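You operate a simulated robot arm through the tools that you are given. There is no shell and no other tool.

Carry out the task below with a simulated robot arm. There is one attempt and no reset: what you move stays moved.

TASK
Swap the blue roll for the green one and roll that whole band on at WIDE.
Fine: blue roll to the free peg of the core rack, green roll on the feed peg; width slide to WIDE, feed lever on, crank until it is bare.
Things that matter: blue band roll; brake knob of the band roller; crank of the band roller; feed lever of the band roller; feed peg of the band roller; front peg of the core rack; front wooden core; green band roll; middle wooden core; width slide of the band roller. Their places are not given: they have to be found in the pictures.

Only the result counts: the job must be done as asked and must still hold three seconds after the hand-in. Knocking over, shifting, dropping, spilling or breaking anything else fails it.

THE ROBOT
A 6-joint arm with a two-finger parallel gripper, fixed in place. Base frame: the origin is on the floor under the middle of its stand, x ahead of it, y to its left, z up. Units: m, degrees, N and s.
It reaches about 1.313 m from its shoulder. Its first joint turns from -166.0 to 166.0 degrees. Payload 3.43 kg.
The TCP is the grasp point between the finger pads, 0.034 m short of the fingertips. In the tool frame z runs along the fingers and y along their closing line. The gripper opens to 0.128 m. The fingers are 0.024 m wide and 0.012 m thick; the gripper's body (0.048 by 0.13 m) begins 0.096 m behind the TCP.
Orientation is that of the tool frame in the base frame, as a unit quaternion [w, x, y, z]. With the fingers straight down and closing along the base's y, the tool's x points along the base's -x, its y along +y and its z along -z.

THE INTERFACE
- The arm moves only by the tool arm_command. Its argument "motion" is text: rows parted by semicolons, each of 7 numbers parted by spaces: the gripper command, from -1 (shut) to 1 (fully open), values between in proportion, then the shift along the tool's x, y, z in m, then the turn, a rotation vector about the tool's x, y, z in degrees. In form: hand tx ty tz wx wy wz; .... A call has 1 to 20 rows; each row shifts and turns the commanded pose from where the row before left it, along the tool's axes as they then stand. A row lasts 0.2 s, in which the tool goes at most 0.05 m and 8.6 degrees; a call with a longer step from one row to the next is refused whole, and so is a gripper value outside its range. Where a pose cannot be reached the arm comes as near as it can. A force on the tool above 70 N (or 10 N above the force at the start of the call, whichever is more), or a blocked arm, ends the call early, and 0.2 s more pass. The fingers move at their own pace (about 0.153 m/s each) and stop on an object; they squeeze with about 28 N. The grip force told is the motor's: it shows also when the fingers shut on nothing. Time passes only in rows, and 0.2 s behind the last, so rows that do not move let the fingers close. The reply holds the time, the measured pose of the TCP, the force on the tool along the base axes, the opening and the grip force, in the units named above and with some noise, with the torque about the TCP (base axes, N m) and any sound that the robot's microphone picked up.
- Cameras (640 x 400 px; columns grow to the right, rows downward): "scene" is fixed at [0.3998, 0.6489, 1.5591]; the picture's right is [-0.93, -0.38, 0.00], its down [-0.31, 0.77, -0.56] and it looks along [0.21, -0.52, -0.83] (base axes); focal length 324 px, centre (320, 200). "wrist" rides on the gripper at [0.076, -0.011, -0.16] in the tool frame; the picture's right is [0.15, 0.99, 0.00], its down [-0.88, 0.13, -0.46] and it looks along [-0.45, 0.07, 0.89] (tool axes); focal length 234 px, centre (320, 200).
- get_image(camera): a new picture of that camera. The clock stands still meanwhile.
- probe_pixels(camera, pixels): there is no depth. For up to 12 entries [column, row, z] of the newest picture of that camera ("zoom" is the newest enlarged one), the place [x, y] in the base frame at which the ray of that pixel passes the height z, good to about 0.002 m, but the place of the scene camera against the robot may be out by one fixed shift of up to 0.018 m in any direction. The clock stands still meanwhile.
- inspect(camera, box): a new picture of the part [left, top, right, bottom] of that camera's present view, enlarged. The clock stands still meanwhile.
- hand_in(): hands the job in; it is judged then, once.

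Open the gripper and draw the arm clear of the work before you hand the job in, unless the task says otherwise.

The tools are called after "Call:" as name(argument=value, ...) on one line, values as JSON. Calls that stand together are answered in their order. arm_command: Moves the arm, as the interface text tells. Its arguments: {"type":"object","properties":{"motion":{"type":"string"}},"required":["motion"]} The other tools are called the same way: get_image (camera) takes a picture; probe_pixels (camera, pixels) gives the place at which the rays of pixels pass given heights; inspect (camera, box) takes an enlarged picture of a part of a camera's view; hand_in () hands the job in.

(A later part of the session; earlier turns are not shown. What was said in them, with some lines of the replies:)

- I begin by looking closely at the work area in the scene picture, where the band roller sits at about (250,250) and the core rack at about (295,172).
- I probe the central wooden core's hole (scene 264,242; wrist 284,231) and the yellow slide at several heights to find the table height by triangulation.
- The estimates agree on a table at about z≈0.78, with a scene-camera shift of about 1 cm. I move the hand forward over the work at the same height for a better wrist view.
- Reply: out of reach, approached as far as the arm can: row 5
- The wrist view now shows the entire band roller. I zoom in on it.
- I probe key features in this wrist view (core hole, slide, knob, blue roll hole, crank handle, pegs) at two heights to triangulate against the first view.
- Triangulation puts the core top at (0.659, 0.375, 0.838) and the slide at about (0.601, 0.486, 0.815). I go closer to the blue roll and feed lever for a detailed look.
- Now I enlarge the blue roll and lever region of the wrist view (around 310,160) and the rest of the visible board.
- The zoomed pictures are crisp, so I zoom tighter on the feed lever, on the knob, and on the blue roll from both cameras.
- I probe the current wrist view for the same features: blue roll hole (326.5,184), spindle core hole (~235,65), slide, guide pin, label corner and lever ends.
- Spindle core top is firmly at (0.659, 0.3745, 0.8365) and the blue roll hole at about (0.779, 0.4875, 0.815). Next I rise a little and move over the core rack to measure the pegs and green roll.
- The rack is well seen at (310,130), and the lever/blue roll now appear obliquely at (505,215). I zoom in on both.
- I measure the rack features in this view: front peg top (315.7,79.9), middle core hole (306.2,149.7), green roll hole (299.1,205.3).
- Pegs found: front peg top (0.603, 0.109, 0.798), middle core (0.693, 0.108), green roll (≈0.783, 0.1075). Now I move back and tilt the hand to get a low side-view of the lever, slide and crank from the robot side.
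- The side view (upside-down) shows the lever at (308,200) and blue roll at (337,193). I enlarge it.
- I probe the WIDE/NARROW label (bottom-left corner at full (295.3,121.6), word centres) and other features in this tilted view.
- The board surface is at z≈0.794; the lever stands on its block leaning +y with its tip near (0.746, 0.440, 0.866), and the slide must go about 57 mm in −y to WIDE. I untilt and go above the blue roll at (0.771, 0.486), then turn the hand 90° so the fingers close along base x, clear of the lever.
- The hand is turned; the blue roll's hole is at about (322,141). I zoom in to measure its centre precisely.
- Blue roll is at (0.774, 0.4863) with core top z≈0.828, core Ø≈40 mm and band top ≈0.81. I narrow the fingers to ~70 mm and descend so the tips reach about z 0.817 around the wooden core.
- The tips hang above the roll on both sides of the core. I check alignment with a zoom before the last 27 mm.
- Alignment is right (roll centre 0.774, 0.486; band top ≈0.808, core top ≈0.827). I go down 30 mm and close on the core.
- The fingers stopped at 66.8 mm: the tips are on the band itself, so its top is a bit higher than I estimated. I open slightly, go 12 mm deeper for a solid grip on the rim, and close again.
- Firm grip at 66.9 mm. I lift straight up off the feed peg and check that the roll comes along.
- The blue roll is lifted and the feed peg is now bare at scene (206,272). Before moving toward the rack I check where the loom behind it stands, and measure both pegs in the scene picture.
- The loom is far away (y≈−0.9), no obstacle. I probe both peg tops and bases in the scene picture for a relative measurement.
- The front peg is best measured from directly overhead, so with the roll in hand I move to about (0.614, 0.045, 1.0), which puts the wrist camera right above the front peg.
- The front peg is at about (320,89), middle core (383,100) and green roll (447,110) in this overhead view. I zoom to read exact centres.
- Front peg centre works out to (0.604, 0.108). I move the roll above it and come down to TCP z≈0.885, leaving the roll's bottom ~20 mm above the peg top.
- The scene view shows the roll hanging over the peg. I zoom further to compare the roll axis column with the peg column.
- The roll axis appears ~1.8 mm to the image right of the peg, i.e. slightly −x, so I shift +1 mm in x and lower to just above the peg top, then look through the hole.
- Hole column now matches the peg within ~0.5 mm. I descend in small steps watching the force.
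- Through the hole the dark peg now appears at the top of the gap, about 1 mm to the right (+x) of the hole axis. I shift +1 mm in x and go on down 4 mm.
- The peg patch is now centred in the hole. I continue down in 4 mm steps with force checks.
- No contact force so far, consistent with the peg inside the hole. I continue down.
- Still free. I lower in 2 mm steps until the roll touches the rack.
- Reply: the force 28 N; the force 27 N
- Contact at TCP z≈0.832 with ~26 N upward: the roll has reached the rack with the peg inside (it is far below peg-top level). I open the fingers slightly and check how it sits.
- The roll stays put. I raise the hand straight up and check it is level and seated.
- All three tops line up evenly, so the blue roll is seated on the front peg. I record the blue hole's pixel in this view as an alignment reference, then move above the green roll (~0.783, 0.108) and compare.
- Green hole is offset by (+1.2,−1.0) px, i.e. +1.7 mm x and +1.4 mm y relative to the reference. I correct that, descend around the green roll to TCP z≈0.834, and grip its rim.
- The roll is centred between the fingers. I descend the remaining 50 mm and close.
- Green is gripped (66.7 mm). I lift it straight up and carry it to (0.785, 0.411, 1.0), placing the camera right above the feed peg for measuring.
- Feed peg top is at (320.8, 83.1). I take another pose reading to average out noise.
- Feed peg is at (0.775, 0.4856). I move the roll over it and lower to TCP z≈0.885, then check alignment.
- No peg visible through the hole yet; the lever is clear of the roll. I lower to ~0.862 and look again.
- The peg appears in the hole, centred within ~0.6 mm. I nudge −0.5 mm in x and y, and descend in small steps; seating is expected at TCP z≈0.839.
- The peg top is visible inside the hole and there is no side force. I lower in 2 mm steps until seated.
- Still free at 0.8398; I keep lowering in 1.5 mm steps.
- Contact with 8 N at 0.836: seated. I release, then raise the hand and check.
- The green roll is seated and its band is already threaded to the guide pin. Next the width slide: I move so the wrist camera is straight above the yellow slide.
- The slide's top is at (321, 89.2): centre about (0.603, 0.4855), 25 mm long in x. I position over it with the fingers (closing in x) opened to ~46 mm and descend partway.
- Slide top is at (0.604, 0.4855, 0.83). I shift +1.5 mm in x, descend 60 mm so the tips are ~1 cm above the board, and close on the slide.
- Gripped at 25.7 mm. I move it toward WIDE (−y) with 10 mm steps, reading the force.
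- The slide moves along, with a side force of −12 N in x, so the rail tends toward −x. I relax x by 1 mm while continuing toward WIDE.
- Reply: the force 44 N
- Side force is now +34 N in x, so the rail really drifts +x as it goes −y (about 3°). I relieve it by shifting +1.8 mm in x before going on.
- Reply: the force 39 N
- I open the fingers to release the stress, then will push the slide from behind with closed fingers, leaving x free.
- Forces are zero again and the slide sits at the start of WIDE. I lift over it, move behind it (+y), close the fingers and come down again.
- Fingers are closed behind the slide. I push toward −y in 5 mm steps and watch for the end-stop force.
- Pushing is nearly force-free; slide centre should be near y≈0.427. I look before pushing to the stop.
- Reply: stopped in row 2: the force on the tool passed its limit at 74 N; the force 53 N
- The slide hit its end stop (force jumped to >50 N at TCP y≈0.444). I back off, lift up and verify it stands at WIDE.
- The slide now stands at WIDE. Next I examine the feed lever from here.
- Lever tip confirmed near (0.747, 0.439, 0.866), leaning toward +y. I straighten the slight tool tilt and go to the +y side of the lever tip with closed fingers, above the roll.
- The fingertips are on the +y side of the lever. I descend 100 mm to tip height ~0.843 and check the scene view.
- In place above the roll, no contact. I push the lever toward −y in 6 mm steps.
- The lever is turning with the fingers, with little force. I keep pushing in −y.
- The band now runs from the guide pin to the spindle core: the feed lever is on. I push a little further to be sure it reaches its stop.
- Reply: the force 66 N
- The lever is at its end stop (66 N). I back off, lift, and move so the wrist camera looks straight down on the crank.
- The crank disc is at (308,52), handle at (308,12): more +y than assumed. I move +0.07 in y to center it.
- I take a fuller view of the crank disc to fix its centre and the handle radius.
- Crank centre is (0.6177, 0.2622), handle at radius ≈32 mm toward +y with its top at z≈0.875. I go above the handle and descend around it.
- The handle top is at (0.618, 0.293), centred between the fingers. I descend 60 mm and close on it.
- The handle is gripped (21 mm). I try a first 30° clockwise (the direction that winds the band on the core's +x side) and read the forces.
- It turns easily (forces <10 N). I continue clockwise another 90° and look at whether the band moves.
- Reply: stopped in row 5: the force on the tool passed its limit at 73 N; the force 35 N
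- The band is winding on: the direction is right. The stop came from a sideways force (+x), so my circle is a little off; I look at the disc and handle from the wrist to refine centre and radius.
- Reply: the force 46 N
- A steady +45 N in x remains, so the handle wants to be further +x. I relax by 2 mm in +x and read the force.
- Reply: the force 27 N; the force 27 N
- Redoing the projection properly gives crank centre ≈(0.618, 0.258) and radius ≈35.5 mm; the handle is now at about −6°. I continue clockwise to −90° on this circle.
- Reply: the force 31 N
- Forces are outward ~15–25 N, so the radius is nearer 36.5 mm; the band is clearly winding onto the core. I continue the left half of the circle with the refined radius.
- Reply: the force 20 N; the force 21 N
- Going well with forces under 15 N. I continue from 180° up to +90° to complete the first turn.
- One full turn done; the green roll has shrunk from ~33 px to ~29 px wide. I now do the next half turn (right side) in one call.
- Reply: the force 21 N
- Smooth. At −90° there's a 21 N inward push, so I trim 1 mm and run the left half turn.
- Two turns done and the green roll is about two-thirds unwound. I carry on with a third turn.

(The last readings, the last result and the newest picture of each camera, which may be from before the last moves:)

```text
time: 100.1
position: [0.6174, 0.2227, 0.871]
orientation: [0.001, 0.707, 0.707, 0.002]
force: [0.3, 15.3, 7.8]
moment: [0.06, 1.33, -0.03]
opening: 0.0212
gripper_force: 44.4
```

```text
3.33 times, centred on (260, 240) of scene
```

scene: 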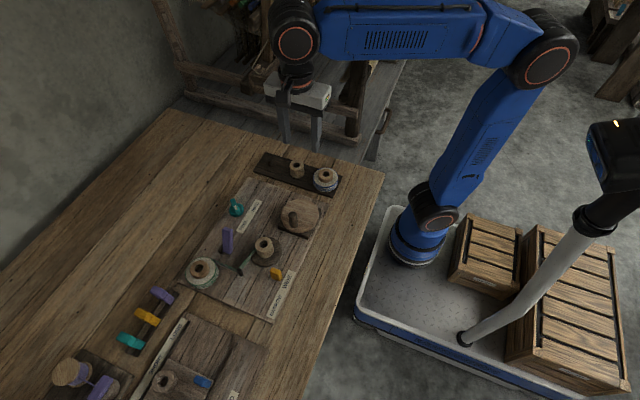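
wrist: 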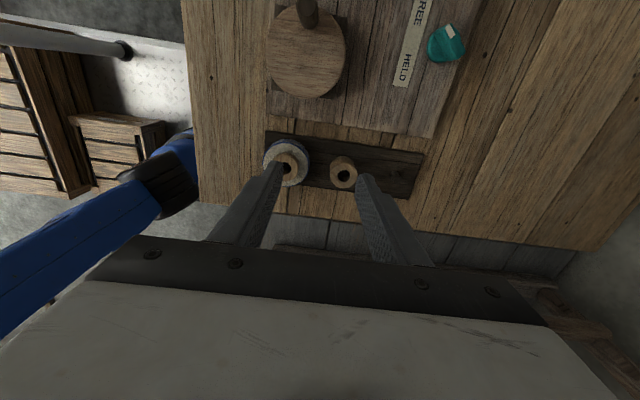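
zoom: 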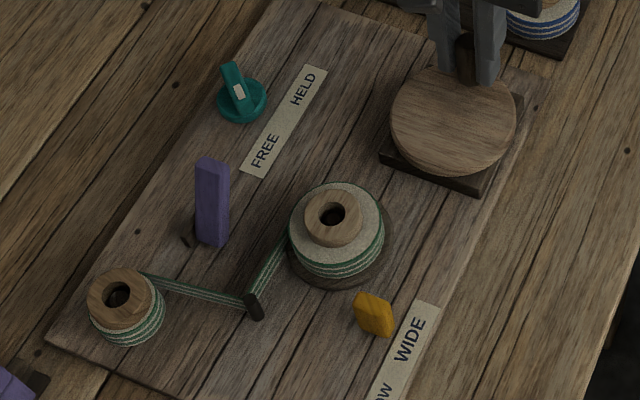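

The feed roll is nearly bare. I run the next half turn on the left side.

Call:
arm_command(motion="-0.8 0.0021 -0.0093 0 0 0 0; -0.8 0.0036 -0.0087 0 0 0 0; -0.8 0.0057 -0.0075 0 0 0 0; -0.8 0.0075 -0.0057 0 0 0 0; -0.8 0.0087 -0.0036 0 0 0 0; -0.8 0.0093 -0.0012 0 0 0 0; -0.8 0.0093 0.0012 0 0 0 0; -0.8 0.0087 0.0036 0 0 0 0; -0.8 0.0075 0.0057 0 0 0 0; -0.8 0.0057 0.0075 0 0 0 0; -0.8 0.0026 0.0087 0 0 0 0; -0.8 0.0012 0.0093 0 0 0 0; -0.8 0 0 0 0 0 0")

Call:
inspect(camera="scene", box=[180, 180, 340, 300])

Call:
inspect(camera="scene", box=[190, 245, 246, 285])

```text
time: 102.9
position: [0.6166, 0.2939, 0.8716]
orientation: [0.002, 0.707, 0.707, 0.002]
force: [0.7, 15.5, 12.6]
moment: [0.65, 1.35, 0.0]
opening: 0.0209
gripper_force: 45.1
```

```text
3.33 times, centred on (260, 240) of scene
```

zoom: 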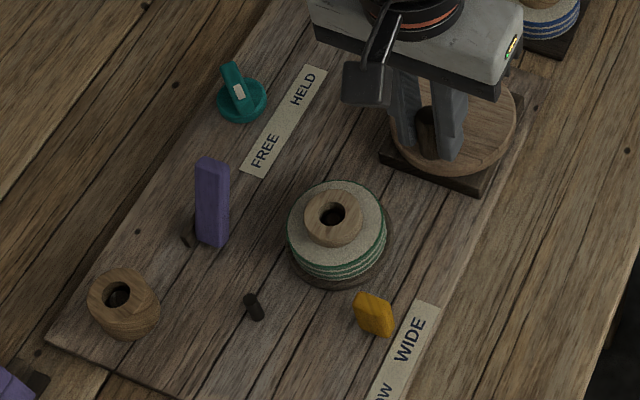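

```text
10.00 times, centred on (218, 265) of scene
```

zoom: 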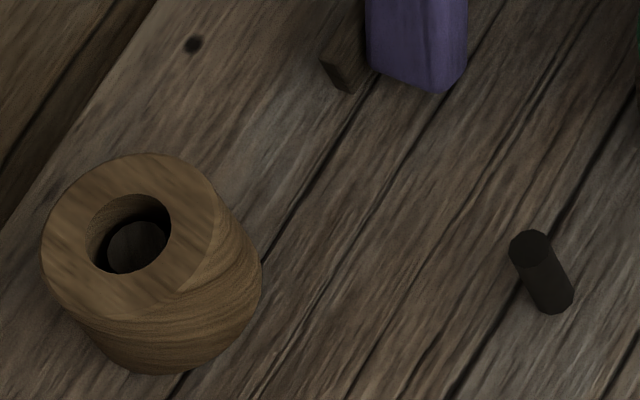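

The former green roll is now bare wood and the whole band sits on the spindle core. I release the crank handle and lift straight up.

Call:
arm_command(motion="-0.8 0.001 0 0 0 0 0; -0.6 0 0 0 0 0 0; -0.25 0 0 0 0 0 0; -0.25 0 0 0 0 0 0; -0.25 0 0 -0.02 0 0 0; -0.25 0 0 -0.035 0 0 0; -0.25 0 0 -0.04 0 0 0; -0.25 0 0 -0.04 0 0 0; -0.25 0 0 -0.02 0 0 0; -0.25 0 0 0 0 0 0")

Call:
inspect(camera="scene", box=[160, 140, 350, 310])

Call:
get_image(camera="wrist")

```text
time: 105.1
position: [0.6187, 0.2945, 1.0251]
orientation: [0.002, 0.706, 0.708, 0.001]
force: [-1.2, -0.1, 1.0]
moment: [0.04, 0.02, 0.02]
opening: 0.048
gripper_force: 0.0
```

```text
2.35 times, centred on (255, 225) of scene
```

zoom: 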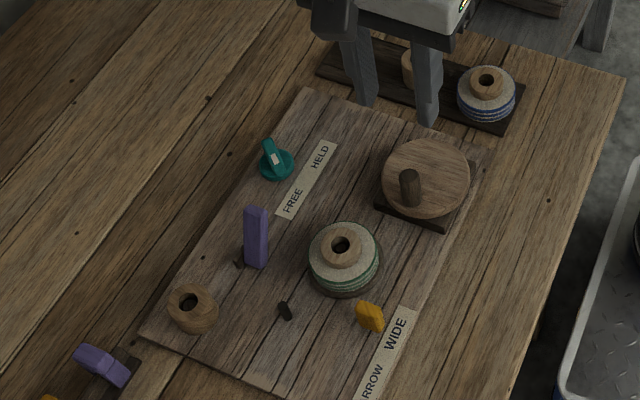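

```text
taken
```

wrist: 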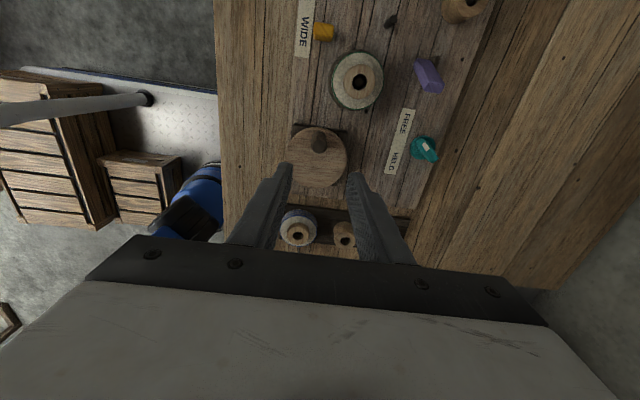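

Everything looks right: band on the core, slide at WIDE, lever on, blue roll on the front peg. I open the gripper and draw the arm up and back toward its start position.

Call:
arm_command(motion="0.5 0 0 -0.035 0 0 0; 1 0 0 -0.035 0 0 0; 1 0 -0.035 -0.02 0 0 0; 1 0.01 -0.04 0 0 0 0; 1 0.01 -0.04 0 0 0 0; 1 0.01 -0.04 0 0 0 0; 1 0.01 -0.04 0 0 0 0; 1 0 0 0 0 0 0; 1 0 0 0 0 0 0")

Call:
get_image(camera="scene")

Call:
inspect(camera="scene", box=[160, 140, 350, 310])

Call:
inspect(camera="scene", box=[241, 140, 359, 210])

Call:
inspect(camera="scene", box=[185, 220, 300, 300])

```text
time: 107.1
position: [0.4221, 0.3341, 1.1156]
orientation: [0.003, 0.707, 0.707, 0.002]
force: [0.2, 0.0, 0.1]
moment: [0.03, 0.04, 0.03]
opening: 0.128
gripper_force: 0.1
```

```text
taken
```

scene: 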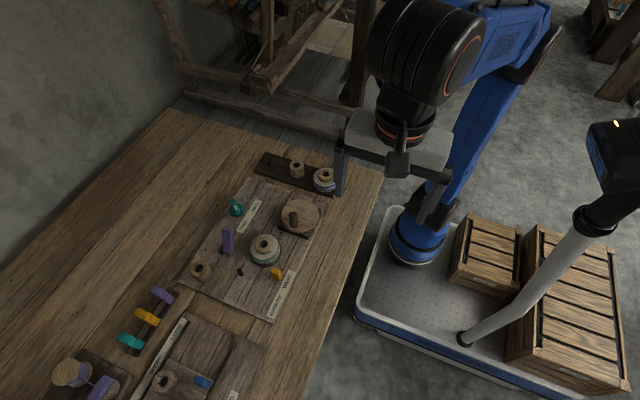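

```text
2.35 times, centred on (255, 225) of scene
```

zoom: 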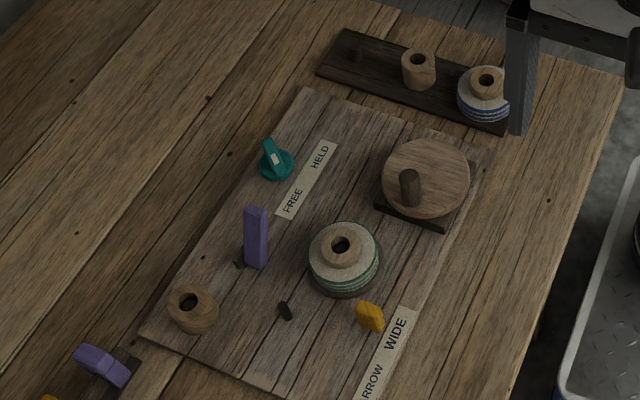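

```text
5.42 times, centred on (300, 175) of scene
```

zoom: 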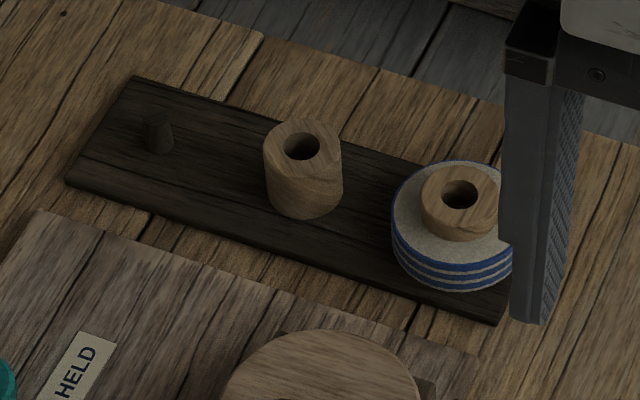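

```text
5.00 times, centred on (242, 260) of scene
```

zoom: 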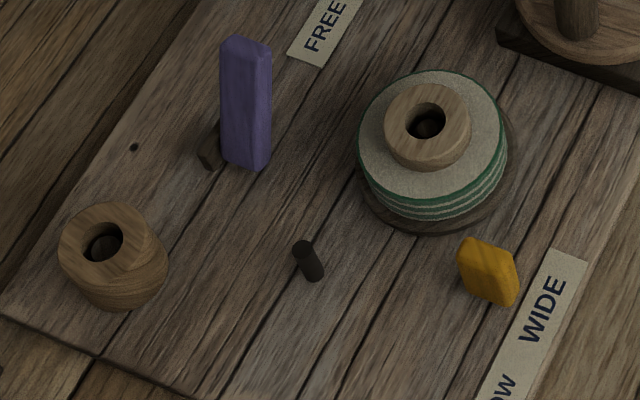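

The pictures confirm it: blue roll on the front rack peg, the green roll's core bare on the feed peg, and the whole band on the spindle core. The slide is at WIDE, the lever is on, nothing else has been moved, and the arm is clear. I hand the job in.

Call:
hand_in()

```text
The job is handed in.
```

I swapped the rolls and wound the whole green band on at WIDE, then handed the job in. I haven't seen the judge's result.

- **Blue roll:** it is on the front (free) peg of the core rack, sitting level with the middle core.
- **Green roll:** it is on the feed peg and wound down to bare wood after three clockwise turns of the crank. The band is now on the core at the spindle.
- **Width slide:** it is at WIDE, pushed to its end stop.
- **Feed lever:** it is on, pushed to its end stop. The band ran through to the spindle core as the lever went over.
- **Brake knob:** it was already at FREE, so I left it alone.

While moving the slide, the lever and the crank, the force briefly reached about 65 to 75 N. The last pictures show nothing else shifted. The gripper is open and the arm is back clear of the work.
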